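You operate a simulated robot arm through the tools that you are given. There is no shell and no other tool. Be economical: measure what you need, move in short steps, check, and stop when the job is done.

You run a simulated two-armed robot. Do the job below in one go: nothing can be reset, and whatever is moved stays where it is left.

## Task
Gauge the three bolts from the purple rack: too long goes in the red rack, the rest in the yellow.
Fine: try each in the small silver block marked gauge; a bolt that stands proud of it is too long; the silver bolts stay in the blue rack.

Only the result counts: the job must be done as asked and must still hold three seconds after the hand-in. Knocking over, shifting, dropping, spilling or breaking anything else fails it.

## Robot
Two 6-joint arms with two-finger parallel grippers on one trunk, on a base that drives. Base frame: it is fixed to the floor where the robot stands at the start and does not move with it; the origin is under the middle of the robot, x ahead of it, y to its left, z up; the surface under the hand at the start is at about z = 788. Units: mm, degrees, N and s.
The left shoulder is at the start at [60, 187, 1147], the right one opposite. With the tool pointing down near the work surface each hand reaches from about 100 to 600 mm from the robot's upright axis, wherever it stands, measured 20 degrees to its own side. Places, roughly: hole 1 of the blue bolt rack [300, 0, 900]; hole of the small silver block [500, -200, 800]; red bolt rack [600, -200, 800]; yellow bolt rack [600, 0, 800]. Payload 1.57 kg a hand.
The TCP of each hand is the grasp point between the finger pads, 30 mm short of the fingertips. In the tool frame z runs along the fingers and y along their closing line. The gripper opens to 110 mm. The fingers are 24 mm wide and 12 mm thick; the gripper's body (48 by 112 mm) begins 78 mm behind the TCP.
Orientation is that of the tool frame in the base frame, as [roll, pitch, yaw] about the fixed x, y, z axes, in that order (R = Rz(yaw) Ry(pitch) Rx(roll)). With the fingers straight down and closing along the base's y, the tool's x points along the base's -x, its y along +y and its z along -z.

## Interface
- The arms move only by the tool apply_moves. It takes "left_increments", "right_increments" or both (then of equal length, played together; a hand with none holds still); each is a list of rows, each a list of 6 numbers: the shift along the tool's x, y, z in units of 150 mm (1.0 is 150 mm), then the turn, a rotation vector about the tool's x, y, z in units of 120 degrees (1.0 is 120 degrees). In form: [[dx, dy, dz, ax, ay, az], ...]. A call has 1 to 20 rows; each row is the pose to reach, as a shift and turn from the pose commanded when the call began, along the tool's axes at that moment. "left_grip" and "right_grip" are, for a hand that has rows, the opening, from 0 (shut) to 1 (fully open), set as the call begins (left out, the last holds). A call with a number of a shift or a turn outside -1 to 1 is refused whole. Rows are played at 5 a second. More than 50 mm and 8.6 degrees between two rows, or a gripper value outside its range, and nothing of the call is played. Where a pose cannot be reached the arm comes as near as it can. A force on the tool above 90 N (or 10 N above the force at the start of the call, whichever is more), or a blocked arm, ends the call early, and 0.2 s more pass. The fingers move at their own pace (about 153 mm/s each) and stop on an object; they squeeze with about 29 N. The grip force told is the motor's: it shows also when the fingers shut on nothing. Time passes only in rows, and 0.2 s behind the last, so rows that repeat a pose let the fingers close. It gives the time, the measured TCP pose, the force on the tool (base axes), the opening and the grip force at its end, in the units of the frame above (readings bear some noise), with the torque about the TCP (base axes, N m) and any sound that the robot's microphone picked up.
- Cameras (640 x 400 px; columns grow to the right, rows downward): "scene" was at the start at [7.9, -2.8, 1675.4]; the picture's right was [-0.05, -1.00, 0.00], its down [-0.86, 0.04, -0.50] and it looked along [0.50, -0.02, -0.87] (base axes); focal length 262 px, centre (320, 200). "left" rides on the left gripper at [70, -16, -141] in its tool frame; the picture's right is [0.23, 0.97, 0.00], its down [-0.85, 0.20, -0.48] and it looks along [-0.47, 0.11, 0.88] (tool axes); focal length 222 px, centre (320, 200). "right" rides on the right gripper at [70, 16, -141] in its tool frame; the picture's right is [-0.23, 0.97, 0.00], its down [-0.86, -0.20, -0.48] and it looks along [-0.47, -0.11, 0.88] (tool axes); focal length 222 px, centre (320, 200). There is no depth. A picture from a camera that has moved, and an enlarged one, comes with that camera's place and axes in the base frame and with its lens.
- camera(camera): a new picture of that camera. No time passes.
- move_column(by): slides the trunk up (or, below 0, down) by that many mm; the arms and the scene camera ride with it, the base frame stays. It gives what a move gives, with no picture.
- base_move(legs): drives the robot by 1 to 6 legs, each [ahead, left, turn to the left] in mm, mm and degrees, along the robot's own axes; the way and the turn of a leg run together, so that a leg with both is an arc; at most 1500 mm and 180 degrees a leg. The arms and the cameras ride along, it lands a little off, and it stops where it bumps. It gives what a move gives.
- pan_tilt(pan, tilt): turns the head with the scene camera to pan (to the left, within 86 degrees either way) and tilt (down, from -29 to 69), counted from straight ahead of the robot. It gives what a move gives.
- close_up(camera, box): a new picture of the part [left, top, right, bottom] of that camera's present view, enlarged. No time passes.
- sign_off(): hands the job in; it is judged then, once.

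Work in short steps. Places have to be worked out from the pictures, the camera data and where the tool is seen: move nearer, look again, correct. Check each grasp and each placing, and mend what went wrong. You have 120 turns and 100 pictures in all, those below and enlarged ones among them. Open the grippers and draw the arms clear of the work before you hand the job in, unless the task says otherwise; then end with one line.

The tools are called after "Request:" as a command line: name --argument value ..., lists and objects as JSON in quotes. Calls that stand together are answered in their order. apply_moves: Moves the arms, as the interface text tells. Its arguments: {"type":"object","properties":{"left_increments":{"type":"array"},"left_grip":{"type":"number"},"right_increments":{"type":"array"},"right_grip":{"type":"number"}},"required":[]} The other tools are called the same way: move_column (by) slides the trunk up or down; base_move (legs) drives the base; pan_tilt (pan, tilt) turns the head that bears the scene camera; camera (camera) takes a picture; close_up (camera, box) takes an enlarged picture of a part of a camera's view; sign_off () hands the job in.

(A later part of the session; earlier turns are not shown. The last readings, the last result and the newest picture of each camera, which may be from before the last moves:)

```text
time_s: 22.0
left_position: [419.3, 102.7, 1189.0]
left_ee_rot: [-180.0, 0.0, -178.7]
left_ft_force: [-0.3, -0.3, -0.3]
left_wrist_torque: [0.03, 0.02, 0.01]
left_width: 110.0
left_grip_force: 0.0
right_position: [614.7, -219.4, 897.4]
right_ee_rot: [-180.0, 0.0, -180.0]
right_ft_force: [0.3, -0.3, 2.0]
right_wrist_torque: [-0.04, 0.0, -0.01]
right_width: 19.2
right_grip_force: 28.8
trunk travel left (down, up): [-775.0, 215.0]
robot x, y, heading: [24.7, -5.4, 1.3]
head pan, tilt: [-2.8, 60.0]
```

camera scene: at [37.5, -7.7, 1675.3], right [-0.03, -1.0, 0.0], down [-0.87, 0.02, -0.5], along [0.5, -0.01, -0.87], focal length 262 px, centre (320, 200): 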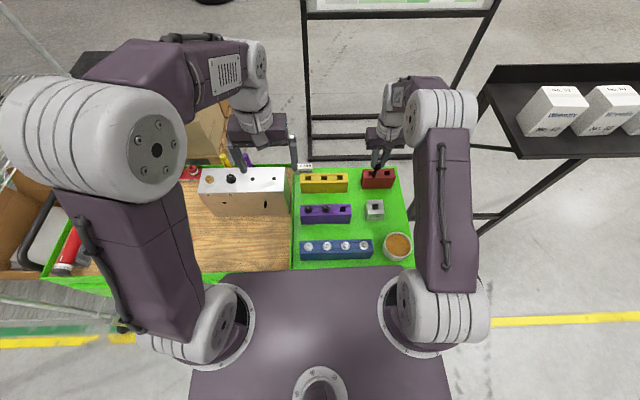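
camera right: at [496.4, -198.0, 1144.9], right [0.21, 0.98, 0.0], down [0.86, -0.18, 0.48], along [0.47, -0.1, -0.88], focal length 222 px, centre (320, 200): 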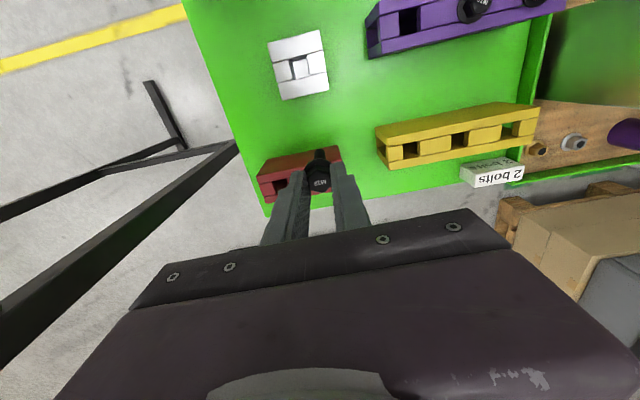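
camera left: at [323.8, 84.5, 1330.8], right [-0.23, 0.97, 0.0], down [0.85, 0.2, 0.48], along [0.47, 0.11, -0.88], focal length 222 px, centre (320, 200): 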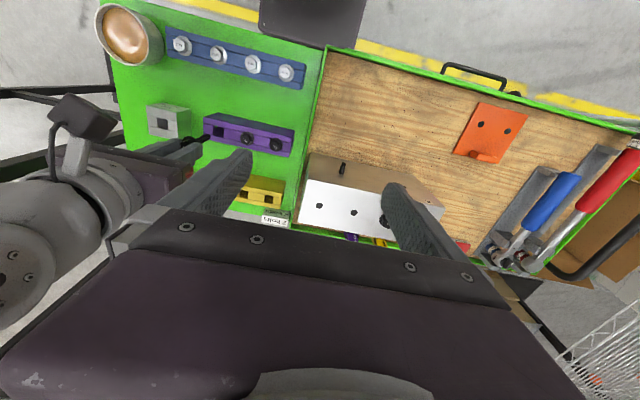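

Contact begins at TCP z≈897 (2 N), so it is seated. I release with a small opening and lift away.

Request:
apply_moves --right_increments '[[0, 0, 0, 0, 0, 0], [0, 0, 0, 0, 0, 0], [0, 0, -0.05, 0, 0, 0], [0, 0, -0.2, 0, 0, 0], [0, 0, -0.4, 0, 0, 0]]' --right_grip 0.36

Request:
close_up --camera "right" --box '[240, 100, 400, 200]'

```text
time_s: 23.2
left_position: [419.1, 103.6, 1189.1]
left_ee_rot: [-179.9, -0.1, -178.8]
left_ft_force: [-0.5, -0.5, 0.9]
left_wrist_torque: [0.01, 0.0, 0.01]
left_width: 110.0
left_grip_force: 0.0
right_position: [614.1, -219.5, 957.2]
right_ee_rot: [180.0, 0.0, -180.0]
right_ft_force: [0.8, 0.4, -0.3]
right_wrist_torque: [0.01, -0.03, 0.02]
right_width: 39.7
right_grip_force: 0.1
trunk travel left (down, up): [-775.0, 215.0]
robot x, y, heading: [29.8, -5.2, 1.2]
head pan, tilt: [-2.8, 60.0]
```

```text
4.00 times, centred on (320, 150) of right
camera zoom: at [545.2, -203.4, 1098.6], right [0.23, 0.97, 0.0], down [0.85, -0.2, 0.48], along [0.47, -0.11, -0.88], focal length 888 px, centre (320, 400)
```

zoom: 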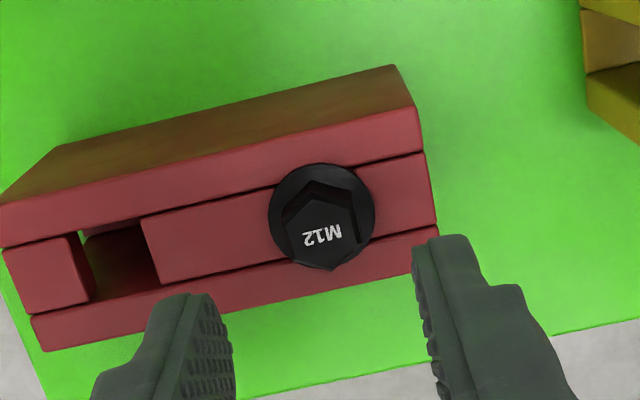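

Bolt C sits in the red rack. Now to purple bolt B at about (468, -38.7).

Request:
apply_moves --right_increments '[[0.15, 0.14, -0.05, 0, 0, 0], [0.32, 0.3, -0.05, 0, 0, 0], [0.49, 0.45, -0.05, 0, 0, 0], [0.66, 0.6, -0.05, 0, 0, 0], [0.83, 0.76, -0.05, 0, 0, 0], [0.98, 0.9, -0.05, 0, 0, 0]]'

Request:
apply_moves --right_increments '[[0, 0.15, 0.06, 0, 0, 0], [0, 0.3, 0.16, 0, 0, 0], [0, 0.3, 0.16, 0, 0, 0]]'

Request:
close_up --camera "right" --box '[240, 100, 400, 200]'

```text
time_s: 24.6
left_position: [418.2, 104.1, 1188.9]
left_ee_rot: [-180.0, 0.0, -178.9]
left_ft_force: [-0.5, 0.6, 0.0]
left_wrist_torque: [0.02, 0.01, 0.0]
left_width: 109.9
left_grip_force: 0.0
right_position: [468.0, -83.1, 964.3]
right_ee_rot: [180.0, 0.0, 179.8]
right_ft_force: [0.2, 0.3, 0.2]
right_wrist_torque: [0.0, 0.0, 0.0]
right_width: 39.6
right_grip_force: 0.0
trunk travel left (down, up): [-775.0, 215.0]
robot x, y, heading: [30.3, -3.5, 1.1]
head pan, tilt: [-2.8, 60.0]
```

```text
time_s: 25.4
left_position: [418.1, 102.6, 1189.8]
left_ee_rot: [179.9, 0.0, -178.9]
left_ft_force: [0.5, -0.8, -0.2]
left_wrist_torque: [-0.01, -0.01, -0.01]
left_width: 110.2
left_grip_force: 0.1
right_position: [468.0, -39.6, 940.0]
right_ee_rot: [-179.9, 0.0, 179.9]
right_ft_force: [-0.5, 0.7, -0.6]
right_wrist_torque: [0.01, -0.02, 0.01]
right_width: 39.7
right_grip_force: 0.1
trunk travel left (down, up): [-775.0, 215.0]
robot x, y, heading: [29.8, -6.5, 1.4]
head pan, tilt: [-2.8, 60.0]
```

```text
4.00 times, centred on (320, 150) of right
camera zoom: at [399.1, -23.3, 1081.2], right [0.23, 0.97, 0.0], down [0.85, -0.2, 0.48], along [0.47, -0.11, -0.88], focal length 888 px, centre (320, 400)
```

zoom: 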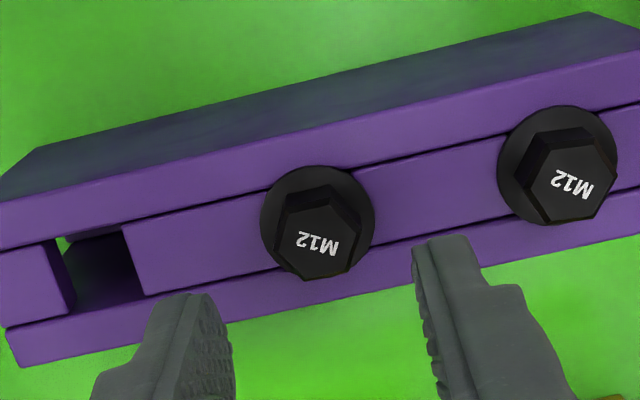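

Bolt B is centred at about (467.7, -40), with its hex turned about 20° clockwise from the fingers' line. I turn the tool +18° to match while going down halfway and check.

Request:
apply_moves --right_increments '[[0, -0.004, 0, 0, 0, 0.05], [0, -0.004, 0.05, 0, 0, 0.1], [0, -0.004, 0.1, 0, 0, 0.15], [0, -0.004, 0.1, 0, 0, 0.15]]'

Request:
close_up --camera "right" --box '[240, 100, 400, 200]'

```text
time_s: 26.4
left_position: [419.5, 103.8, 1189.1]
left_ee_rot: [-179.9, 0.0, -178.8]
left_ft_force: [-0.1, 0.5, 0.2]
left_wrist_torque: [-0.04, 0.01, 0.0]
left_width: 109.9
left_grip_force: 0.1
right_position: [466.3, -39.3, 925.8]
right_ee_rot: [179.9, 0.0, 161.9]
right_ft_force: [0.3, 0.3, 0.4]
right_wrist_torque: [-0.01, 0.0, -0.01]
right_width: 39.5
right_grip_force: 0.0
trunk travel left (down, up): [-775.0, 215.0]
robot x, y, heading: [29.5, -5.4, 1.3]
head pan, tilt: [-2.8, 60.0]
```

```text
4.00 times, centred on (320, 150) of right
camera zoom: at [407.1, -2.8, 1066.8], right [0.52, 0.85, 0.0], down [0.75, -0.46, 0.48], along [0.41, -0.25, -0.88], focal length 888 px, centre (320, 400)
```

zoom: 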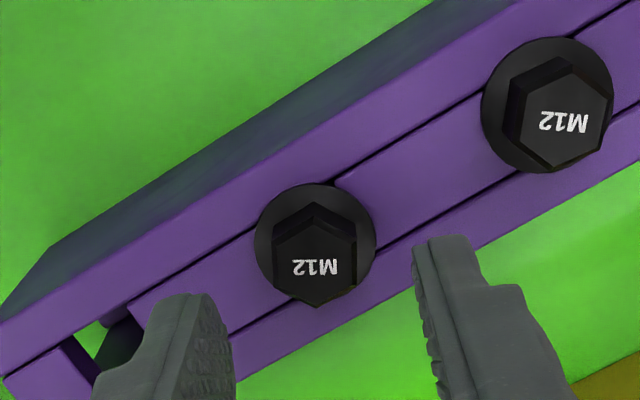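

Aligned well enough. I lower to TCP z≈897 and close.

Request:
apply_moves --right_increments '[[0, 0, 0.07, 0, 0, 0], [0, 0, 0.14, 0, 0, 0], [0, 0, 0.19, 0, 0, 0], [0, 0, 0.19, 0, 0, 0]]'

Request:
apply_moves --right_increments '[[0, 0, 0, 0, 0, 0], [0, 0, 0, 0, 0, 0], [0, 0, 0, 0, 0, 0]]' --right_grip 0

```text
time_s: 27.4
left_position: [419.5, 103.2, 1188.6]
left_ee_rot: [-180.0, 0.0, -178.9]
left_ft_force: [-0.5, 0.5, 0.0]
left_wrist_torque: [-0.02, 0.03, 0.02]
left_width: 110.2
left_grip_force: 0.1
right_position: [468.6, -40.1, 895.8]
right_ee_rot: [-180.0, -0.1, 162.0]
right_ft_force: [-0.3, -0.3, 0.3]
right_wrist_torque: [0.03, 0.01, 0.02]
right_width: 39.6
right_grip_force: 0.0
trunk travel left (down, up): [-775.0, 215.0]
robot x, y, heading: [30.3, -2.5, 1.3]
head pan, tilt: [-2.8, 60.0]
```

```text
time_s: 28.2
left_position: [419.0, 102.8, 1188.5]
left_ee_rot: [180.0, 0.0, -178.8]
left_ft_force: [0.5, -0.2, -0.2]
left_wrist_torque: [0.01, 0.0, -0.03]
left_width: 109.8
left_grip_force: 0.0
right_position: [467.1, -41.1, 896.3]
right_ee_rot: [180.0, 0.0, 162.0]
right_ft_force: [0.0, 0.4, -0.1]
right_wrist_torque: [0.01, 0.0, 0.0]
right_width: 19.4
right_grip_force: 28.8
trunk travel left (down, up): [-775.0, 215.0]
robot x, y, heading: [28.1, -6.3, 1.3]
head pan, tilt: [-2.8, 60.0]
```

Gripped at 19.4 mm. I lift 105 mm and turn back to square.

Request:
apply_moves --right_increments '[[0, 0, -0.1, 0, 0, 0], [0, 0, -0.25, 0, 0, 0], [0, 0, -0.4, 0, 0, 0], [0, 0, -0.55, 0, 0, 0], [0, 0, -0.7, 0, 0, 0], [0, 0, -0.7, 0, 0, -0.05], [0, 0, -0.7, 0, 0, -0.1], [0, 0, -0.7, 0, 0, -0.15], [0, 0, -0.7, 0, 0, -0.15]]'

Request:
close_up --camera "right" --box '[240, 100, 400, 200]'

Request:
close_up --camera "scene" --box '[300, 155, 380, 205]'

```text
time_s: 30.2
left_position: [419.1, 102.4, 1188.4]
left_ee_rot: [-180.0, 0.1, -178.9]
left_ft_force: [0.1, -0.6, 0.7]
left_wrist_torque: [-0.01, 0.0, -0.01]
left_width: 110.2
left_grip_force: 0.0
right_position: [468.3, -39.7, 1001.1]
right_ee_rot: [-180.0, 0.0, 179.9]
right_ft_force: [-0.4, -0.6, -0.2]
right_wrist_torque: [-0.01, -0.01, 0.02]
right_width: 18.6
right_grip_force: 28.8
trunk travel left (down, up): [-775.0, 215.0]
robot x, y, heading: [28.7, -6.3, 1.1]
head pan, tilt: [-2.8, 60.0]
```

```text
4.00 times, centred on (320, 150) of right
camera zoom: at [398.9, -23.7, 1143.3], right [0.23, 0.97, 0.0], down [0.86, -0.2, 0.48], along [0.47, -0.11, -0.88], focal length 888 px, centre (320, 400)
```

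zoom: 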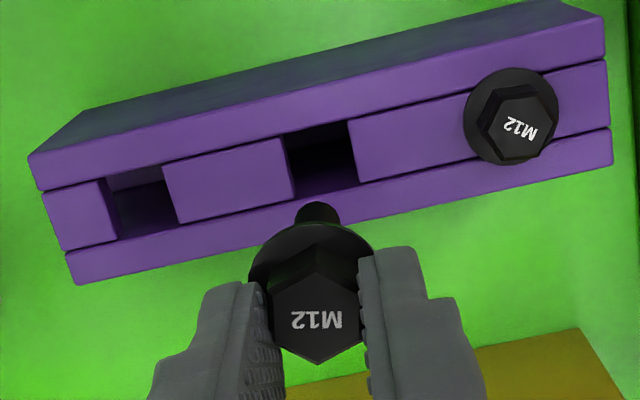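

```text
8.00 times, centred on (340, 180) of scene
camera zoom: at [35.9, -7.3, 1675.4], right [-0.03, -1.0, 0.0], down [-0.87, 0.02, -0.5], along [0.5, -0.01, -0.87], focal length 2100 px, centre (160, 360)
```

zoom: 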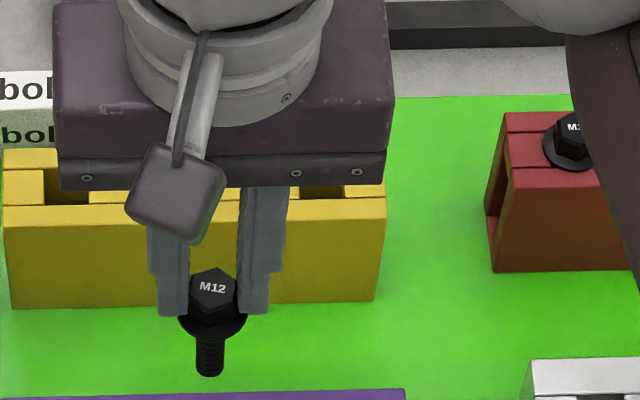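

Bolt B is visibly shorter. I carry it to above the gauge hole (482.5, -219.7).

Request:
apply_moves --right_increments '[[-0.02, -0.15, 0, 0, 0, 0], [-0.04, -0.35, 0, 0, 0, 0], [-0.06, -0.55, 0, 0, 0, 0], [-0.08, -0.75, 0, 0, 0, 0], [-0.09, -0.9, 0, 0, 0, 0], [-0.097, -1.0, 0, 0, 0, 0]]'

Request:
apply_moves --right_increments '[[0, -0.1, 0, 0, 0, 0], [0, -0.197, 0.1, 0, 0, 0], [0, -0.197, 0.3, 0, 0, 0], [0, -0.197, 0.3, 0, 0, 0]]'

Request:
close_up --camera "right" --box '[240, 100, 400, 200]'

Request:
close_up --camera "scene" --box '[340, 170, 420, 220]'

```text
time_s: 31.6
left_position: [419.2, 103.6, 1189.2]
left_ee_rot: [-179.9, 0.0, -178.8]
left_ft_force: [-0.2, 0.8, 0.1]
left_wrist_torque: [-0.02, 0.01, 0.01]
left_width: 109.8
left_grip_force: 0.0
right_position: [483.0, -190.7, 1002.1]
right_ee_rot: [-179.9, 0.0, 180.0]
right_ft_force: [-0.2, 0.3, -0.8]
right_wrist_torque: [0.03, 0.0, -0.03]
right_width: 19.1
right_grip_force: 28.5
trunk travel left (down, up): [-775.0, 215.0]
robot x, y, heading: [27.2, -7.3, 1.0]
head pan, tilt: [-2.8, 60.0]
```

```text
time_s: 32.6
left_position: [418.2, 103.4, 1189.4]
left_ee_rot: [-180.0, 0.0, -178.8]
left_ft_force: [0.4, 0.5, -0.4]
left_wrist_torque: [0.02, -0.03, -0.03]
left_width: 110.2
left_grip_force: 0.1
right_position: [482.6, -220.0, 957.2]
right_ee_rot: [179.9, 0.1, -180.0]
right_ft_force: [-0.1, -0.3, -1.3]
right_wrist_torque: [0.0, 0.0, 0.02]
right_width: 18.8
right_grip_force: 29.0
trunk travel left (down, up): [-775.0, 215.0]
robot x, y, heading: [29.3, -6.8, 1.1]
head pan, tilt: [-2.8, 60.0]
```

```text
4.00 times, centred on (320, 150) of right
camera zoom: at [413.1, -203.3, 1098.3], right [0.23, 0.97, 0.0], down [0.85, -0.2, 0.48], along [0.47, -0.11, -0.88], focal length 888 px, centre (320, 400)
```

zoom: 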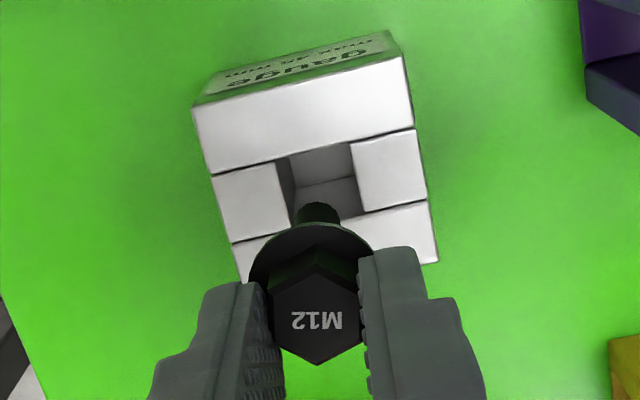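

```text
8.00 times, centred on (380, 195) of scene
camera zoom: at [35.2, -7.3, 1675.4], right [-0.03, -1.0, 0.0], down [-0.87, 0.02, -0.5], along [0.5, -0.01, -0.87], focal length 2100 px, centre (-160, 240)
```

zoom: 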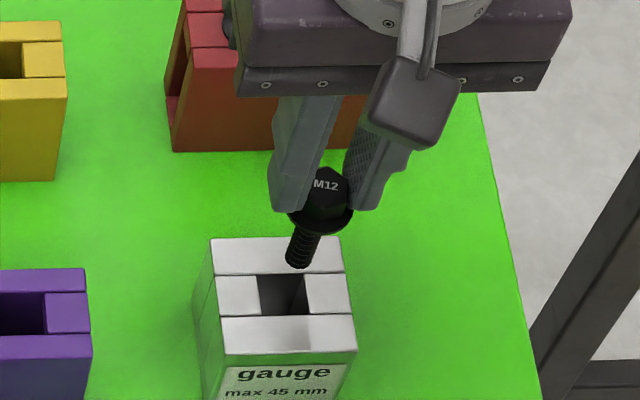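

Aligned within 2 mm. I shift 1 mm back in x and lower to TCP z≈880.

Request:
apply_moves --right_increments '[[0.008, 0, 0.1, 0, 0, 0], [0.008, 0, 0.2, 0, 0, 0], [0.008, 0, 0.3, 0, 0, 0], [0.008, 0, 0.38, 0, 0, 0], [0.008, 0, 0.45, 0, 0, 0], [0.008, 0, 0.51, 0, 0, 0], [0.008, 0, 0.51, 0, 0, 0]]'

```text
time_s: 34.2
left_position: [419.0, 103.6, 1190.4]
left_ee_rot: [180.0, -0.1, -178.8]
left_ft_force: [0.7, 0.8, 0.1]
left_wrist_torque: [0.03, 0.03, -0.02]
left_width: 110.0
left_grip_force: 0.1
right_position: [481.0, -220.5, 880.6]
right_ee_rot: [180.0, 0.0, 180.0]
right_ft_force: [-1.4, 0.6, 4.4]
right_wrist_torque: [0.01, 0.08, 0.03]
right_width: 19.1
right_grip_force: 29.0
trunk travel left (down, up): [-775.0, 215.0]
robot x, y, heading: [28.7, -3.2, 1.0]
head pan, tilt: [-2.8, 60.0]
```

Slight contact (4 N) at z≈880.6. I look closely at whether the flange is on the gauge top.

Request:
close_up --camera "scene" --box '[350, 185, 398, 215]'

Request:
close_up --camera "right" --box '[272, 110, 368, 170]'

```text
13.33 times, centred on (374, 200) of scene
camera zoom: at [35.0, -7.1, 1675.5], right [-0.03, -1.0, 0.0], down [-0.87, 0.02, -0.5], along [0.5, -0.01, -0.87], focal length 3499 px, centre (-400, 200)
```

zoom: 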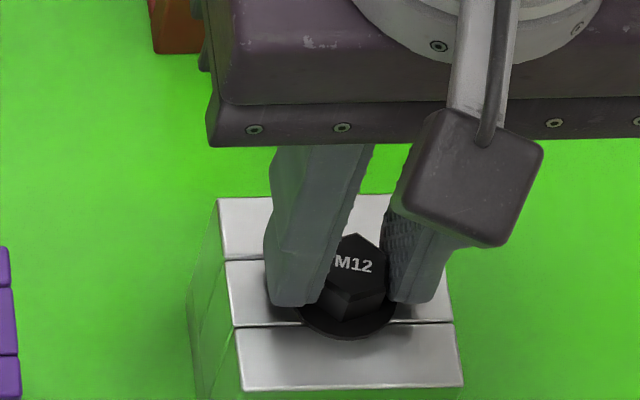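

```text
6.67 times, centred on (320, 140) of right
camera zoom: at [411.6, -203.4, 1021.8], right [0.23, 0.97, 0.0], down [0.85, -0.2, 0.48], along [0.47, -0.11, -0.88], focal length 1481 px, centre (320, 600)
```

zoom: 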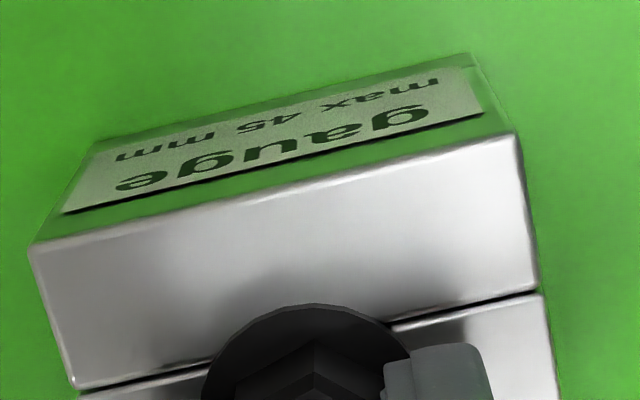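

Ambiguous: the bolt is either seated or ~5 mm proud. I release it gently in the gauge and step back to view it freely.

Request:
apply_moves --right_increments '[[0, 0, 0, 0, 0, 0], [0, 0, 0, 0, 0, 0], [0, 0, -0.04, 0, 0, 0], [0, 0, -0.2, 0, 0, 0], [0, 0, -0.4, 0, 0, 0], [0.2, 0, -0.4, 0, 0, 0], [0.4, 0, -0.4, 0, 0, 0], [0.4, 0, -0.4, 0, 0, 0]]' --right_grip 0.36

Request:
close_up --camera "scene" --box '[350, 185, 398, 215]'

Request:
camera --camera "right"

```text
time_s: 36.0
left_position: [418.5, 102.8, 1189.1]
left_ee_rot: [-180.0, 0.0, -178.8]
left_ft_force: [-0.9, 0.6, -0.5]
left_wrist_torque: [-0.03, -0.02, 0.01]
left_width: 110.1
left_grip_force: 0.1
right_position: [421.9, -218.8, 939.6]
right_ee_rot: [180.0, 0.0, -180.0]
right_ft_force: [-0.6, -0.5, 0.3]
right_wrist_torque: [-0.02, 0.01, -0.01]
right_width: 39.7
right_grip_force: 0.0
trunk travel left (down, up): [-775.0, 215.0]
robot x, y, heading: [27.2, -2.1, 1.4]
head pan, tilt: [-2.8, 60.0]
```

```text
13.33 times, centred on (374, 200) of scene
camera zoom: at [36.1, -7.2, 1675.4], right [-0.03, -1.0, 0.0], down [-0.87, 0.02, -0.5], along [0.5, -0.01, -0.87], focal length 3499 px, centre (-400, 200)
```

zoom: 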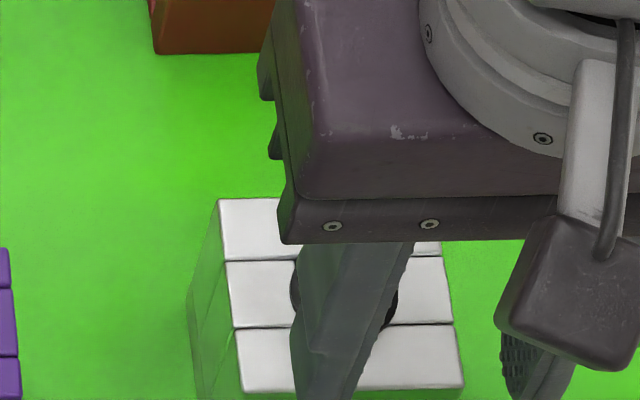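

```text
51 pictures are left
camera right: at [352.3, -203.2, 1081.1], right [0.23, 0.97, 0.0], down [0.86, -0.2, 0.48], along [0.47, -0.11, -0.88], focal length 222 px, centre (320, 200)
```

right: 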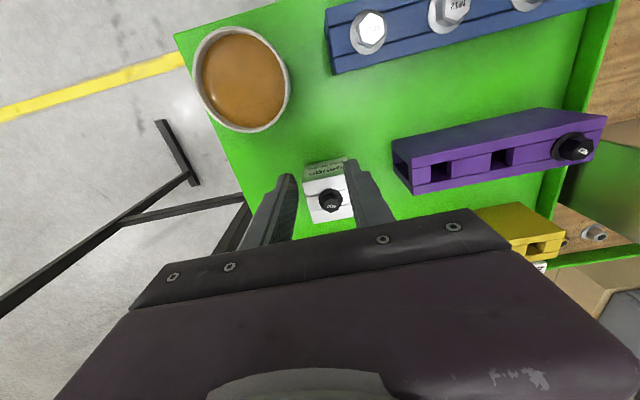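

Request:
close_up --camera "right" --box '[296, 155, 360, 225]'

```text
5.71 times, centred on (328, 190) of right
camera zoom: at [352.3, -203.2, 1081.1], right [0.23, 0.97, 0.0], down [0.86, -0.2, 0.48], along [0.47, -0.11, -0.88], focal length 1269 px, centre (274, 257)
```

zoom: 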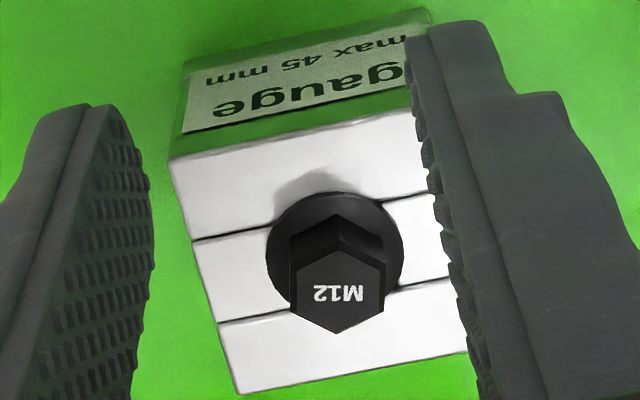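

Still ambiguous from above. I draw back and pitch the hand 40° to get a low, side-on view of the bolt in the gauge.

Request:
apply_moves --right_increments '[[0.15, 0, -0.05, 0, 0, 0], [0.3, 0, -0.05, 0, -0.06, 0], [0.45, 0, -0.05, 0, -0.12, 0], [0.6, 0, -0.05, 0, -0.18, 0], [0.6, 0, -0.05, 0, -0.24, 0], [0.6, 0, -0.05, 0, -0.29, 0], [0.6, 0, -0.05, 0, -0.333, 0], [0.6, 0, -0.05, 0, -0.333, 0]]' --right_grip 0.7

Request:
camera --camera "right"

Request:
close_up --camera "scene" --box '[350, 185, 398, 215]'

```text
time_s: 37.8
left_position: [419.9, 103.4, 1189.8]
left_ee_rot: [180.0, 0.0, -178.8]
left_ft_force: [-0.8, -0.3, -0.7]
left_wrist_torque: [0.01, 0.0, -0.01]
left_width: 109.9
left_grip_force: 0.0
right_position: [425.4, -281.1, 965.3]
right_ee_rot: [179.9, 39.5, -180.0]
right_ft_force: [-0.9, -0.1, 0.2]
right_wrist_torque: [0.0, -0.01, 0.02]
right_width: 77.0
right_grip_force: 0.0
right hand out of reach, approached as far as the arm can: row 3, 4, 5, 6, 7, 8
trunk travel left (down, up): [-775.0, 215.0]
robot x, y, heading: [26.6, -4.3, 1.3]
head pan, tilt: [-2.8, 60.0]
```

```text
49 pictures are left
camera right: at [281.4, -265.0, 1030.8], right [0.17, 0.97, 0.15], down [0.36, -0.2, 0.91], along [0.92, -0.11, -0.38], focal length 222 px, centre (320, 200)
```

right: 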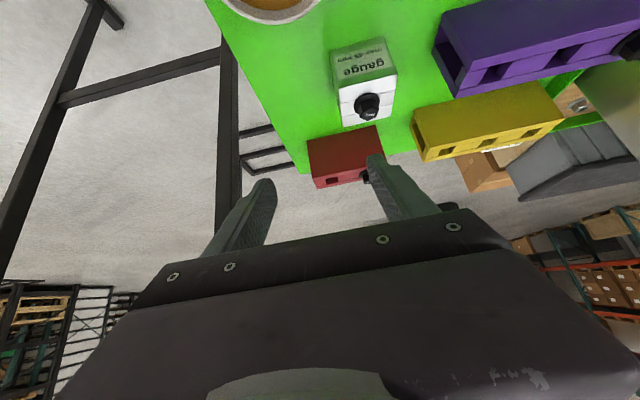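

```text
13.33 times, centred on (374, 200) of scene
camera zoom: at [36.1, -7.4, 1675.4], right [-0.03, -1.0, 0.0], down [-0.87, 0.02, -0.5], along [0.5, -0.01, -0.87], focal length 3499 px, centre (-400, 200)
```

zoom: 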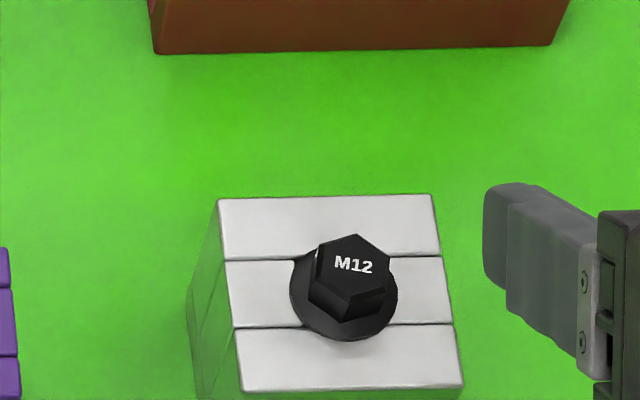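

Good low view. I enlarge it.

Request:
close_up --camera "right" --box '[328, 70, 408, 130]'

```text
6.67 times, centred on (368, 100) of right
camera zoom: at [281.4, -265.0, 1030.8], right [0.17, 0.97, 0.15], down [0.36, -0.2, 0.91], along [0.92, -0.11, -0.38], focal length 1481 px, centre (0, 867)
```

zoom: 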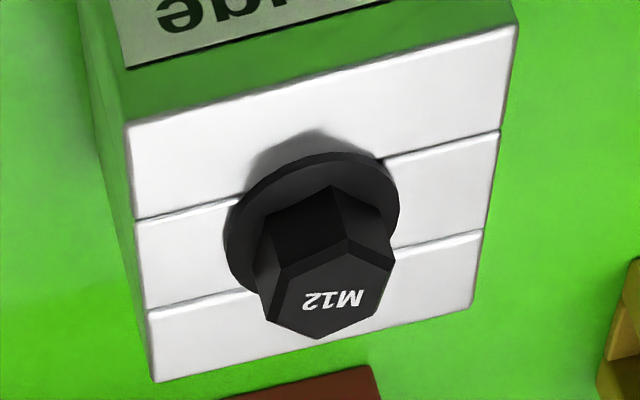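

The flange looks on the surface, but I want certainty. I lower the view by 40 mm and pitch 12° more for a grazing look.

Request:
apply_moves --right_increments '[[0.06, 0, 0.07, 0, -0.05, 0], [0.12, 0, 0.14, 0, -0.1, 0], [0.171, 0, 0.204, 0, -0.1, 0], [0.171, 0, 0.204, 0, -0.1, 0]]'

Request:
camera --camera "right"

```text
time_s: 38.8
left_position: [421.2, 101.3, 1188.9]
left_ee_rot: [179.9, -0.2, -178.8]
left_ft_force: [0.2, 0.9, -0.4]
left_wrist_torque: [0.02, 0.0, -0.02]
left_width: 109.9
left_grip_force: 0.1
right_position: [499.8, -347.8, 971.0]
right_ee_rot: [179.7, 51.1, 179.8]
right_ft_force: [0.4, -0.1, 0.0]
right_wrist_torque: [0.06, -0.01, 0.02]
right_width: 77.0
right_grip_force: 0.0
right hand out of reach, approached as far as the arm can: row 1, 2, 3, 4
trunk travel left (down, up): [-775.0, 215.0]
robot x, y, heading: [24.2, -4.9, 0.9]
head pan, tilt: [-2.8, 60.0]
```

```text
46 pictures are left
camera right: at [347.4, -333.3, 1004.9], right [0.14, 0.97, 0.18], down [0.16, -0.2, 0.97], along [0.98, -0.11, -0.19], focal length 222 px, centre (320, 200)
```

right: 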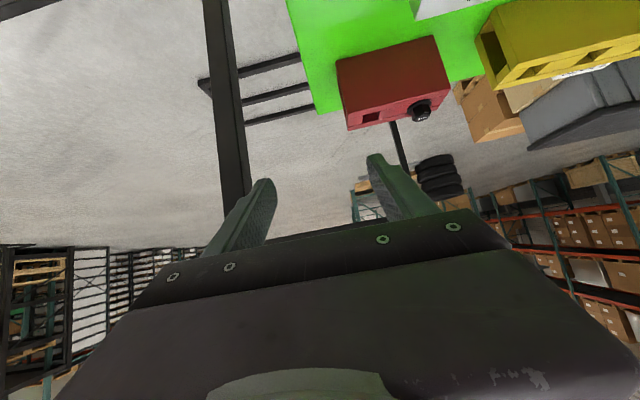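

That pose is a dead end for viewing. Instead I'll measure the gauge top by touch: return the hand to vertical, then go above the gauge.

Request:
apply_moves --right_increments '[[-0.1, 0, -0.08, 0, 0.07, 0], [-0.207, 0, -0.168, 0, 0.14, 0], [-0.207, 0, -0.168, 0, 0.21, 0], [-0.207, 0, -0.168, 0, 0.28, 0], [-0.207, 0, -0.168, 0, 0.35, 0], [-0.207, 0, -0.168, 0, 0.425, 0], [-0.207, 0, -0.168, 0, 0.425, 0]]'

```text
refused: row 6 steps farther than a row can; nothing moved
```

Step too large; I split it.

Request:
apply_moves --right_increments '[[-0.1, 0, -0.08, 0, 0.06, 0], [-0.207, 0, -0.168, 0, 0.12, 0], [-0.207, 0, -0.168, 0, 0.18, 0], [-0.207, 0, -0.168, 0, 0.24, 0], [-0.207, 0, -0.168, 0, 0.3, 0], [-0.207, 0, -0.168, 0, 0.36, 0], [-0.207, 0, -0.168, 0, 0.425, 0], [-0.207, 0, -0.168, 0, 0.425, 0]]'

```text
time_s: 40.6
left_position: [418.9, 102.9, 1188.7]
left_ee_rot: [180.0, 0.0, -178.7]
left_ft_force: [-0.2, 0.5, -0.1]
left_wrist_torque: [0.0, -0.01, 0.0]
left_width: 110.1
left_grip_force: 0.2
right_position: [492.1, -346.5, 1006.4]
right_ee_rot: [179.0, 12.7, 180.0]
right_ft_force: [0.0, 0.2, -0.1]
right_wrist_torque: [0.01, -0.01, -0.01]
right_width: 76.9
right_grip_force: 0.1
right hand out of reach, approached as far as the arm can: row 5, 6, 7, 8
trunk travel left (down, up): [-775.0, 215.0]
robot x, y, heading: [27.2, -6.1, 1.3]
head pan, tilt: [-2.8, 60.0]
```

Request:
apply_moves --right_increments '[[0.02, 0.2, 0.1, 0, 0.0, 0], [0.044, 0.4, 0.195, -0.004, 0.03, 0], [0.044, 0.6, 0.195, -0.008, 0.08, 0], [0.044, 0.6, 0.195, -0.008, 0.106, 0], [0.044, 0.6, 0.195, -0.008, 0.106, 0]]' --right_grip 0.36

```text
time_s: 41.8
left_position: [419.7, 103.7, 1188.8]
left_ee_rot: [-180.0, 0.0, -178.8]
left_ft_force: [-0.6, -0.4, 0.2]
left_wrist_torque: [0.0, 0.0, 0.06]
left_width: 110.1
left_grip_force: 0.1
right_position: [469.4, -252.0, 960.4]
right_ee_rot: [175.3, 5.1, -179.8]
right_ft_force: [0.4, 0.6, -0.1]
right_wrist_torque: [0.01, 0.02, 0.0]
right_width: 39.7
right_grip_force: 0.0
right hand out of reach, approached as far as the arm can: row 2, 3, 4, 5
trunk travel left (down, up): [-775.0, 215.0]
robot x, y, heading: [25.4, -6.5, 1.1]
head pan, tilt: [-2.8, 60.0]
```

Request:
apply_moves --right_increments '[[-0.04, 0.1, 0, 0.02, 0.02, 0], [-0.08, 0.215, 0, 0.039, 0.0425, 0], [-0.08, 0.215, 0, 0.039, 0.0425, 0]]'

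```text
time_s: 42.6
left_position: [419.5, 101.8, 1188.0]
left_ee_rot: [180.0, 0.0, -178.8]
left_ft_force: [0.7, 0.0, 0.7]
left_wrist_torque: [0.0, 0.03, 0.0]
left_width: 110.0
left_grip_force: 0.1
right_position: [463.3, -245.5, 955.2]
right_ee_rot: [175.5, 4.6, -179.8]
right_ft_force: [-0.4, -0.5, -0.5]
right_wrist_torque: [0.02, 0.0, -0.02]
right_width: 39.7
right_grip_force: 0.1
right hand out of reach, approached as far as the arm can: row 1, 2, 3
trunk travel left (down, up): [-775.0, 215.0]
robot x, y, heading: [30.1, -3.4, 1.3]
head pan, tilt: [-2.8, 60.0]
```

The arm seems stuck at a joint limit. I look at its configuration.

Request:
camera --camera "scene"

```text
45 pictures are left
camera scene: at [35.6, -7.3, 1675.4], right [-0.03, -1.0, 0.0], down [-0.87, 0.02, -0.5], along [0.5, -0.01, -0.87], focal length 262 px, centre (320, 200)
```

scene: 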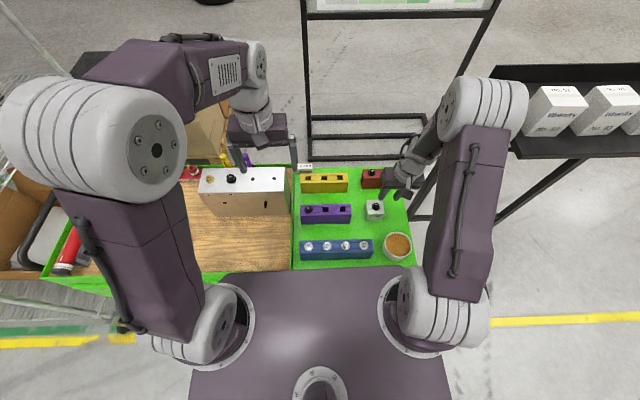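

The elbow has swung outward. I raise the hand toward its starting pose (≈(420, -296, 1149)) to unwind.

Request:
apply_moves --right_increments '[[0, -0.05, -0.2, 0, 0, 0], [0, -0.1, -0.4, 0, 0, 0], [0, -0.15, -0.6, 0, 0, 0], [0, -0.2, -0.8, 0, 0, 0], [0, -0.3, -1.0, 0, 0, 0], [0, -0.3, -1.0, 0.02, 0.02, 0], [0, -0.3, -1.0, 0.038, 0.038, 0]]'

```text
time_s: 44.2
left_position: [418.9, 104.0, 1189.7]
left_ee_rot: [-180.0, 0.0, -178.8]
left_ft_force: [-0.1, 0.8, -0.7]
left_wrist_torque: [-0.01, 0.01, 0.02]
left_width: 110.3
left_grip_force: 0.1
right_position: [438.7, -298.0, 1078.7]
right_ee_rot: [172.6, 7.3, 179.9]
right_ft_force: [-0.4, 0.3, -0.1]
right_wrist_torque: [-0.04, -0.01, -0.01]
right_width: 39.7
right_grip_force: 0.0
right hand out of reach, approached as far as the arm can: row 1, 2, 3, 4, 5, 6, 7
trunk travel left (down, up): [-775.0, 215.0]
robot x, y, heading: [26.0, -5.7, 1.3]
head pan, tilt: [-2.8, 60.0]
```

Request:
apply_moves --right_increments '[[0.1, 0, -0.2, 0, 0, 0], [0.12, 0, -0.4, 0, 0, 0], [0.12, 0, -0.6, 0, 0, 0], [0.12, 0, -0.6, 0.03, 0.03, 0], [0.12, 0, -0.6, 0.06, 0.06, 0], [0.12, 0, -0.6, 0.06, 0.06, 0]]'

Request:
close_up --camera "scene" --box '[340, 40, 580, 200]'

```text
time_s: 45.6
left_position: [418.7, 103.3, 1188.9]
left_ee_rot: [-180.0, 0.0, -178.9]
left_ft_force: [-0.4, 0.5, -0.2]
left_wrist_torque: [0.02, 0.0, 0.0]
left_width: 109.9
left_grip_force: 0.1
right_position: [404.6, -310.0, 1152.3]
right_ee_rot: [171.0, 9.0, 179.8]
right_ft_force: [-0.4, 1.0, -0.4]
right_wrist_torque: [-0.01, -0.03, 0.02]
right_width: 39.3
right_grip_force: 0.1
right hand out of reach, approached as far as the arm can: row 2, 3, 4, 5, 6
trunk travel left (down, up): [-775.0, 215.0]
robot x, y, heading: [28.6, -4.6, 1.2]
head pan, tilt: [-2.8, 60.0]
```

```text
2.50 times, centred on (460, 120) of scene
camera zoom: at [35.5, -7.3, 1675.4], right [-0.03, -1.0, 0.0], down [-0.87, 0.02, -0.5], along [0.5, -0.01, -0.87], focal length 656 px, centre (-30, 400)
```

zoom: 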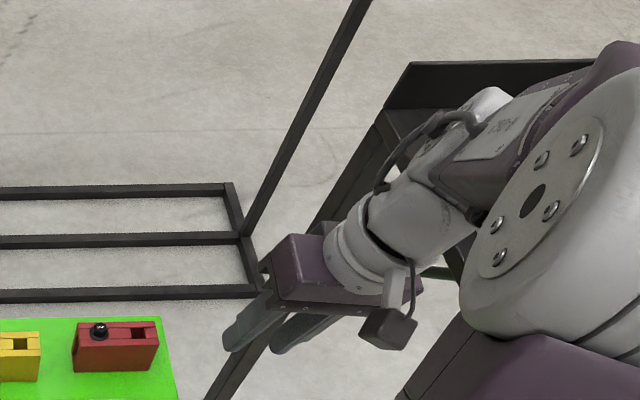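

The wrist has flipped branch with ~12° residual tilt. I test whether turning the tool about its own axis frees the limiting joint.

Request:
apply_moves --right_increments '[[0, 0, 0, 0, 0, 0.06], [0, 0, 0, 0, 0, 0.12], [0, 0, 0, 0, 0, 0.18], [0, 0, 0, 0, 0, 0.24]]'

Request:
apply_moves --right_increments '[[0, 0, 0, 0.04, 0.04, 0], [0, 0, 0, 0.07, 0.07, 0], [0, 0, 0, 0.07, 0.07, 0]]'

```text
time_s: 46.6
left_position: [418.7, 103.3, 1188.6]
left_ee_rot: [-180.0, -0.1, -178.8]
left_ft_force: [1.0, 0.8, 0.0]
left_wrist_torque: [-0.02, 0.03, 0.01]
left_width: 109.9
left_grip_force: 0.0
right_position: [404.7, -308.2, 1152.6]
right_ee_rot: [167.8, 3.5, 151.0]
right_ft_force: [-0.8, -0.3, -0.5]
right_wrist_torque: [0.03, -0.02, -0.01]
right_width: 39.8
right_grip_force: 0.0
trunk travel left (down, up): [-775.0, 215.0]
robot x, y, heading: [30.1, -6.9, 1.6]
head pan, tilt: [-2.8, 60.0]
```

```text
time_s: 47.4
left_position: [419.9, 102.8, 1188.9]
left_ee_rot: [-180.0, 0.0, -178.8]
left_ft_force: [-0.2, -0.1, 0.3]
left_wrist_torque: [0.0, -0.01, -0.03]
left_width: 110.1
left_grip_force: 0.0
right_position: [404.2, -310.4, 1152.9]
right_ee_rot: [167.8, 3.5, 151.1]
right_ft_force: [0.3, 0.1, 0.2]
right_wrist_torque: [0.02, 0.01, 0.01]
right_width: 39.3
right_grip_force: 0.3
right hand out of reach, approached as far as the arm can: row 1, 2, 3
trunk travel left (down, up): [-775.0, 215.0]
robot x, y, heading: [27.1, -5.0, 1.2]
head pan, tilt: [-2.8, 60.0]
```

Only the tilt about the forearm is blocked (wrist joint 4 at its limit), so I must unwind it: first extend the arm forward, well clear above the racks.

Request:
apply_moves --right_increments '[[-0.11, 0.17, 0.1, 0, 0, -0.04], [-0.23, 0.34, 0.2, 0, 0, -0.08], [-0.34, 0.51, 0.3, 0, 0, -0.12], [-0.45, 0.68, 0.4, 0, 0, -0.16], [-0.567, 0.847, 0.5, 0, 0, -0.2], [-0.567, 0.847, 0.5, 0, 0, -0.24]]'

Request:
camera --camera "scene"

```text
time_s: 48.8
left_position: [419.1, 102.2, 1188.9]
left_ee_rot: [-179.9, 0.0, -178.8]
left_ft_force: [0.2, 0.8, 0.8]
left_wrist_torque: [-0.02, 0.0, 0.03]
left_width: 109.9
left_grip_force: 0.0
right_position: [543.7, -230.7, 1105.5]
right_ee_rot: [169.6, 9.6, 179.7]
right_ft_force: [0.5, 0.6, 0.3]
right_wrist_torque: [0.03, -0.03, -0.02]
right_width: 39.4
right_grip_force: 0.0
right hand out of reach, approached as far as the arm can: row 4, 5, 6
trunk travel left (down, up): [-775.0, 215.0]
robot x, y, heading: [31.8, -4.1, 1.0]
head pan, tilt: [-2.8, 60.0]
```

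```text
43 pictures are left
camera scene: at [34.7, -7.6, 1675.4], right [-0.03, -1.0, 0.0], down [-0.87, 0.02, -0.5], along [0.5, -0.01, -0.87], focal length 262 px, centre (320, 200)
```

scene: 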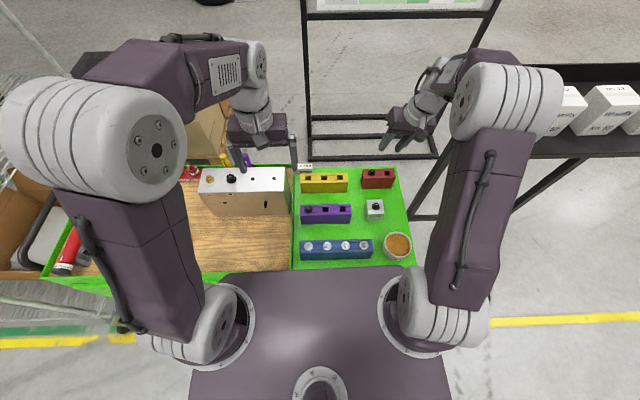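

I probe which tilts are free: roll the tool toward the right side (tool x axis) in steps.

Request:
apply_moves --right_increments '[[0, 0, 0, 0.06, 0, 0], [0, 0, 0, 0.12, 0, 0], [0, 0, 0, 0.18, 0, 0], [0, 0, 0, 0.24, 0, 0], [0, 0, 0, 0.3, 0, 0]]'

```text
time_s: 50.0
left_position: [419.7, 102.9, 1189.7]
left_ee_rot: [-179.9, 0.0, -178.8]
left_ft_force: [1.2, 0.1, 0.3]
left_wrist_torque: [0.02, 0.03, -0.02]
left_width: 110.0
left_grip_force: 0.0
right_position: [542.8, -231.1, 1105.3]
right_ee_rot: [169.6, 9.7, 179.6]
right_ft_force: [-0.1, 0.0, -0.6]
right_wrist_torque: [0.02, -0.01, 0.0]
right_width: 39.4
right_grip_force: 0.0
right hand out of reach, approached as far as the arm can: row 1, 2, 3, 4, 5
trunk travel left (down, up): [-775.0, 215.0]
robot x, y, heading: [27.9, -1.3, 1.3]
head pan, tilt: [-2.8, 60.0]
```

Request:
apply_moves --right_increments '[[0, 0, 0, 0, -0.06, 0], [0, 0, 0, 0, -0.12, 0], [0, 0, 0, 0, -0.18, 0], [0, 0, 0, 0, -0.24, 0], [0, 0, 0, 0, -0.3, 0]]'

Request:
apply_moves --right_increments '[[0, 0, 0, 0.06, 0, 0], [0, 0, 0, 0.12, 0, 0], [0, 0, 0, 0.18, 0, 0], [0, 0, 0, 0.24, 0, 0], [0, 0, 0, 0.3, 0, 0]]'

Request:
camera --camera "scene"

```text
time_s: 51.2
left_position: [419.6, 103.8, 1189.6]
left_ee_rot: [180.0, 0.0, -178.8]
left_ft_force: [0.0, 0.0, 0.0]
left_wrist_torque: [0.0, -0.02, 0.0]
left_width: 110.0
left_grip_force: 0.1
right_position: [542.6, -229.4, 1105.4]
right_ee_rot: [165.5, 44.8, 171.0]
right_ft_force: [-0.3, 0.4, -0.1]
right_wrist_torque: [0.04, 0.01, 0.01]
right_width: 39.6
right_grip_force: 0.1
trunk travel left (down, up): [-775.0, 215.0]
robot x, y, heading: [27.1, -4.4, 1.4]
head pan, tilt: [-2.8, 60.0]
```

```text
time_s: 52.4
left_position: [419.7, 104.4, 1189.0]
left_ee_rot: [-180.0, -0.1, -178.8]
left_ft_force: [0.6, -0.2, 0.1]
left_wrist_torque: [0.04, -0.01, 0.01]
left_width: 110.0
left_grip_force: 0.1
right_position: [543.7, -229.0, 1105.6]
right_ee_rot: [-158.3, 44.8, 171.1]
right_ft_force: [-0.5, -0.6, -0.7]
right_wrist_torque: [0.0, 0.02, 0.02]
right_width: 39.6
right_grip_force: 0.1
trunk travel left (down, up): [-775.0, 215.0]
robot x, y, heading: [26.9, -3.7, 1.1]
head pan, tilt: [-2.8, 60.0]
```

```text
42 pictures are left
camera scene: at [36.3, -6.2, 1675.4], right [-0.03, -1.0, 0.0], down [-0.87, 0.02, -0.5], along [0.5, -0.01, -0.87], focal length 262 px, centre (320, 200)
```

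scene: 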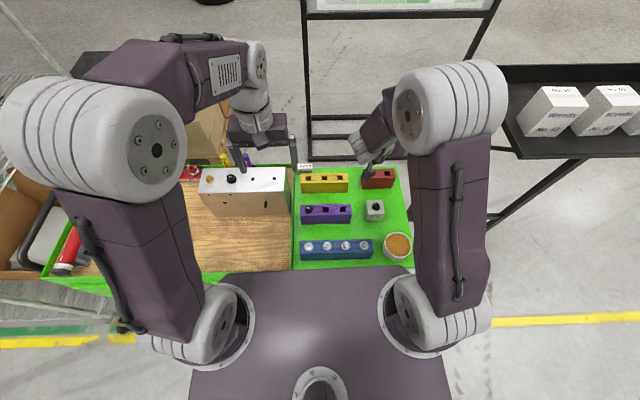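

It moved freely past the block; now the tool points forward-right. I come back: un-pitch first, then un-roll.

Request:
apply_moves --right_increments '[[0, 0, 0, -0.02, 0.05, 0], [0, 0, 0, -0.04, 0.1, 0], [0, 0, 0, -0.06, 0.15, 0], [0, 0, 0, -0.08, 0.2, 0], [0, 0, 0, -0.1, 0.25, 0], [0, 0, 0, -0.12, 0.3, 0]]'

```text
time_s: 53.8
left_position: [419.3, 102.5, 1188.7]
left_ee_rot: [-179.9, 0.0, -178.8]
left_ft_force: [-0.5, 0.0, -0.1]
left_wrist_torque: [0.04, 0.0, 0.01]
left_width: 109.8
left_grip_force: 0.0
right_position: [543.3, -229.1, 1105.7]
right_ee_rot: [-174.5, 16.0, 163.0]
right_ft_force: [-0.3, 0.6, -0.1]
right_wrist_torque: [-0.01, 0.03, 0.01]
right_width: 39.7
right_grip_force: 0.1
right hand out of reach, approached as far as the arm can: row 6
trunk travel left (down, up): [-775.0, 215.0]
robot x, y, heading: [22.2, -9.2, 1.3]
head pan, tilt: [-2.8, 60.0]
```

Request:
camera --camera "scene"

```text
41 pictures are left
camera scene: at [35.3, -7.1, 1675.4], right [-0.03, -1.0, 0.0], down [-0.87, 0.02, -0.5], along [0.5, -0.01, -0.87], focal length 262 px, centre (320, 200)
```

scene: 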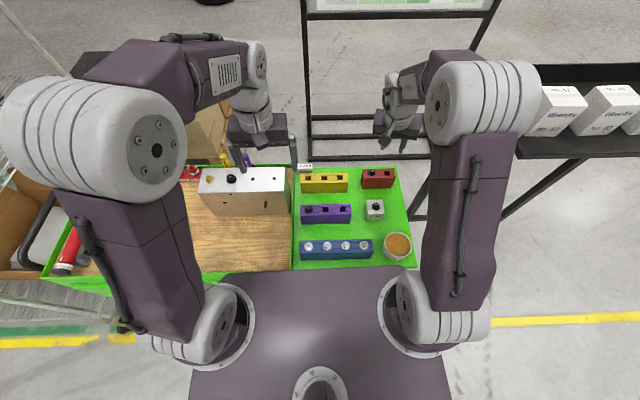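

Request:
close_up --camera "scene" --box '[100, 20, 580, 200]'

```text
1.33 times, centred on (340, 110) of scene
camera zoom: at [35.3, -7.1, 1675.4], right [-0.03, -1.0, 0.0], down [-0.87, 0.02, -0.5], along [0.5, -0.01, -0.87], focal length 350 px, centre (293, 320)
```

zoom: 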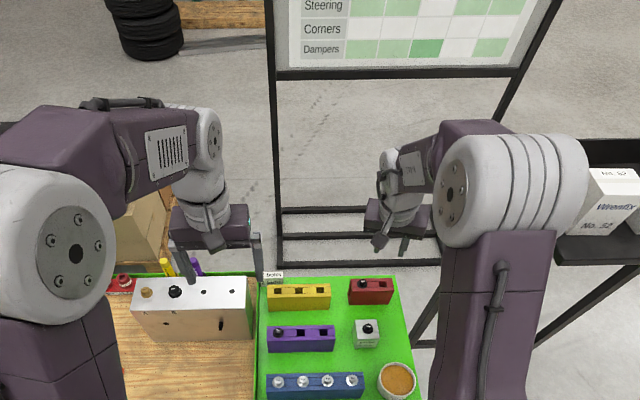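

Now the right arm looks like the mirrored left arm. I try again to bring the tool vertical, lowering a bit too.

Request:
apply_moves --right_increments '[[0.1, 0, 0.05, -0.02, 0.03, 0], [0.2, 0, 0.1, -0.03, 0.06, 0], [0.3, 0, 0.15, -0.045, 0.1, 0], [0.3, 0, 0.15, -0.045, 0.133, 0], [0.3, 0, 0.15, -0.045, 0.133, 0]]'

```text
time_s: 55.0
left_position: [419.8, 103.5, 1189.0]
left_ee_rot: [-179.9, 0.0, -178.7]
left_ft_force: [0.0, 0.6, 0.7]
left_wrist_torque: [0.01, -0.04, 0.02]
left_width: 109.7
left_grip_force: 0.0
right_position: [514.3, -220.9, 1078.0]
right_ee_rot: [-175.0, 13.0, 162.9]
right_ft_force: [-0.7, 0.8, 0.9]
right_wrist_torque: [-0.04, -0.03, 0.01]
right_width: 39.6
right_grip_force: 0.0
right hand out of reach, approached as far as the arm can: row 1, 2, 3, 4, 5
trunk travel left (down, up): [-775.0, 215.0]
robot x, y, heading: [24.5, -6.5, 1.4]
head pan, tilt: [-2.8, 60.0]
```

Still blocked. I try aligning the tool with the forearm (pointing left), high above the work, to flip the wrist back.

Request:
apply_moves --right_increments '[[0, 0.06, -0.1, -0.06, 0, 0], [0, 0.12, -0.2, -0.12, 0, 0], [0, 0.18, -0.3, -0.18, 0, 0], [0, 0.24, -0.4, -0.24, 0, 0], [0, 0.3, -0.5, -0.3, 0, 0], [0, 0.36, -0.5, -0.36, 0, 0], [0, 0.42, -0.5, -0.42, 0, 0], [0, 0.48, -0.5, -0.48, 0, 0], [0, 0.54, -0.5, -0.54, 0, 0], [0, 0.6, -0.5, -0.6, 0, 0], [0, 0.6, -0.5, -0.66, 0, 0], [0, 0.6, -0.5, -0.72, 0, 0]]'

Request:
camera --camera "scene"

```text
time_s: 57.6
left_position: [418.8, 103.8, 1189.7]
left_ee_rot: [-179.9, 0.1, -178.7]
left_ft_force: [-0.1, 0.6, -0.7]
left_wrist_torque: [0.0, 0.02, -0.02]
left_width: 110.2
left_grip_force: 0.0
right_position: [529.9, -123.5, 1142.3]
right_ee_rot: [98.7, 13.0, 162.9]
right_ft_force: [-1.2, 0.5, 0.0]
right_wrist_torque: [0.0, 0.03, 0.0]
right_width: 39.4
right_grip_force: 0.2
right hand out of reach, approached as far as the arm can: row 1, 2, 3, 4, 5, 6
trunk travel left (down, up): [-775.0, 215.0]
robot x, y, heading: [27.0, -2.3, 1.3]
head pan, tilt: [-2.8, 60.0]
```

```text
39 pictures are left
camera scene: at [36.2, -7.1, 1675.4], right [-0.03, -1.0, 0.0], down [-0.87, 0.02, -0.5], along [0.5, -0.01, -0.87], focal length 262 px, centre (320, 200)
```

scene: 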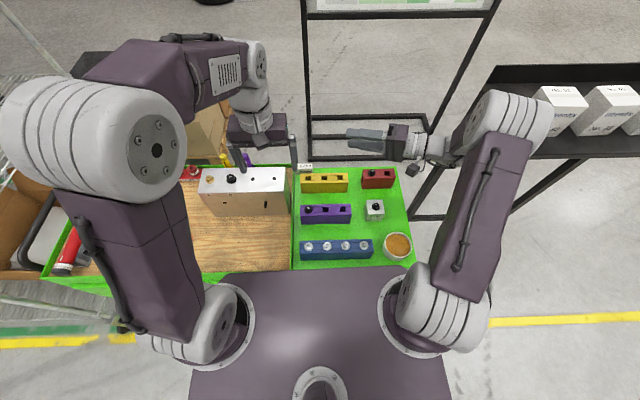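

The tool is aligned with the forearm and reachable. I swing it to the back side (about vertical axis +37°) before bringing it down.

Request:
apply_moves --right_increments '[[0, 0, 0, -0.012, 0.05, -0.008], [0, 0, 0, -0.023, 0.1, -0.015], [0, 0, 0, -0.035, 0.15, -0.023], [0, 0, 0, -0.046, 0.2, -0.03], [0, 0, 0, -0.058, 0.25, -0.038], [0, 0, 0, -0.069, 0.297, -0.045]]'

```text
time_s: 59.0
left_position: [419.6, 104.2, 1189.5]
left_ee_rot: [-180.0, 0.0, -178.8]
left_ft_force: [0.2, 0.3, 0.0]
left_wrist_torque: [-0.04, -0.05, -0.01]
left_width: 110.0
left_grip_force: 0.0
right_position: [518.2, -115.4, 1141.8]
right_ee_rot: [98.9, 12.9, -160.3]
right_ft_force: [0.8, -0.7, -0.4]
right_wrist_torque: [0.03, 0.01, -0.01]
right_width: 39.6
right_grip_force: 0.1
right hand out of reach, approached as far as the arm can: row 6
trunk travel left (down, up): [-775.0, 215.0]
robot x, y, heading: [26.1, -4.9, 1.4]
head pan, tilt: [-2.8, 60.0]
```

Now I roll the tool down toward vertical from this side.

Request:
apply_moves --right_increments '[[0, 0, 0, 0.056, 0, 0], [0, 0, 0, 0.112, 0, 0], [0, 0, 0, 0.168, 0, 0], [0, 0, 0, 0.224, 0, 0], [0, 0, 0, 0.28, 0, 0], [0, 0, 0, 0.336, 0, 0], [0, 0, 0, 0.392, 0, 0], [0, 0, 0, 0.448, 0, 0], [0, 0, 0, 0.504, 0, 0], [0, 0, 0, 0.56, 0, 0], [0, 0, 0, 0.616, 0, 0], [0, 0, 0, 0.676, 0, 0]]'

Request:
camera --camera "scene"

```text
time_s: 61.6
left_position: [419.1, 103.2, 1189.0]
left_ee_rot: [-179.9, 0.0, -178.8]
left_ft_force: [-0.9, -0.7, 0.5]
left_wrist_torque: [-0.01, -0.04, -0.03]
left_width: 109.9
left_grip_force: 0.0
right_position: [519.5, -114.3, 1141.6]
right_ee_rot: [-179.9, 13.0, -160.1]
right_ft_force: [0.3, -0.1, -0.5]
right_wrist_torque: [-0.01, -0.04, -0.03]
right_width: 39.7
right_grip_force: 0.0
trunk travel left (down, up): [-775.0, 215.0]
robot x, y, heading: [27.2, -6.8, 1.5]
head pan, tilt: [-2.8, 60.0]
```

```text
38 pictures are left
camera scene: at [35.1, -6.2, 1675.4], right [-0.03, -1.0, 0.0], down [-0.87, 0.02, -0.5], along [0.5, -0.01, -0.87], focal length 262 px, centre (320, 200)
```

scene: 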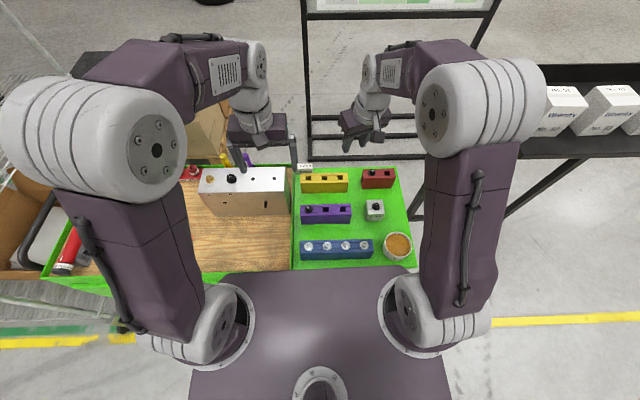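

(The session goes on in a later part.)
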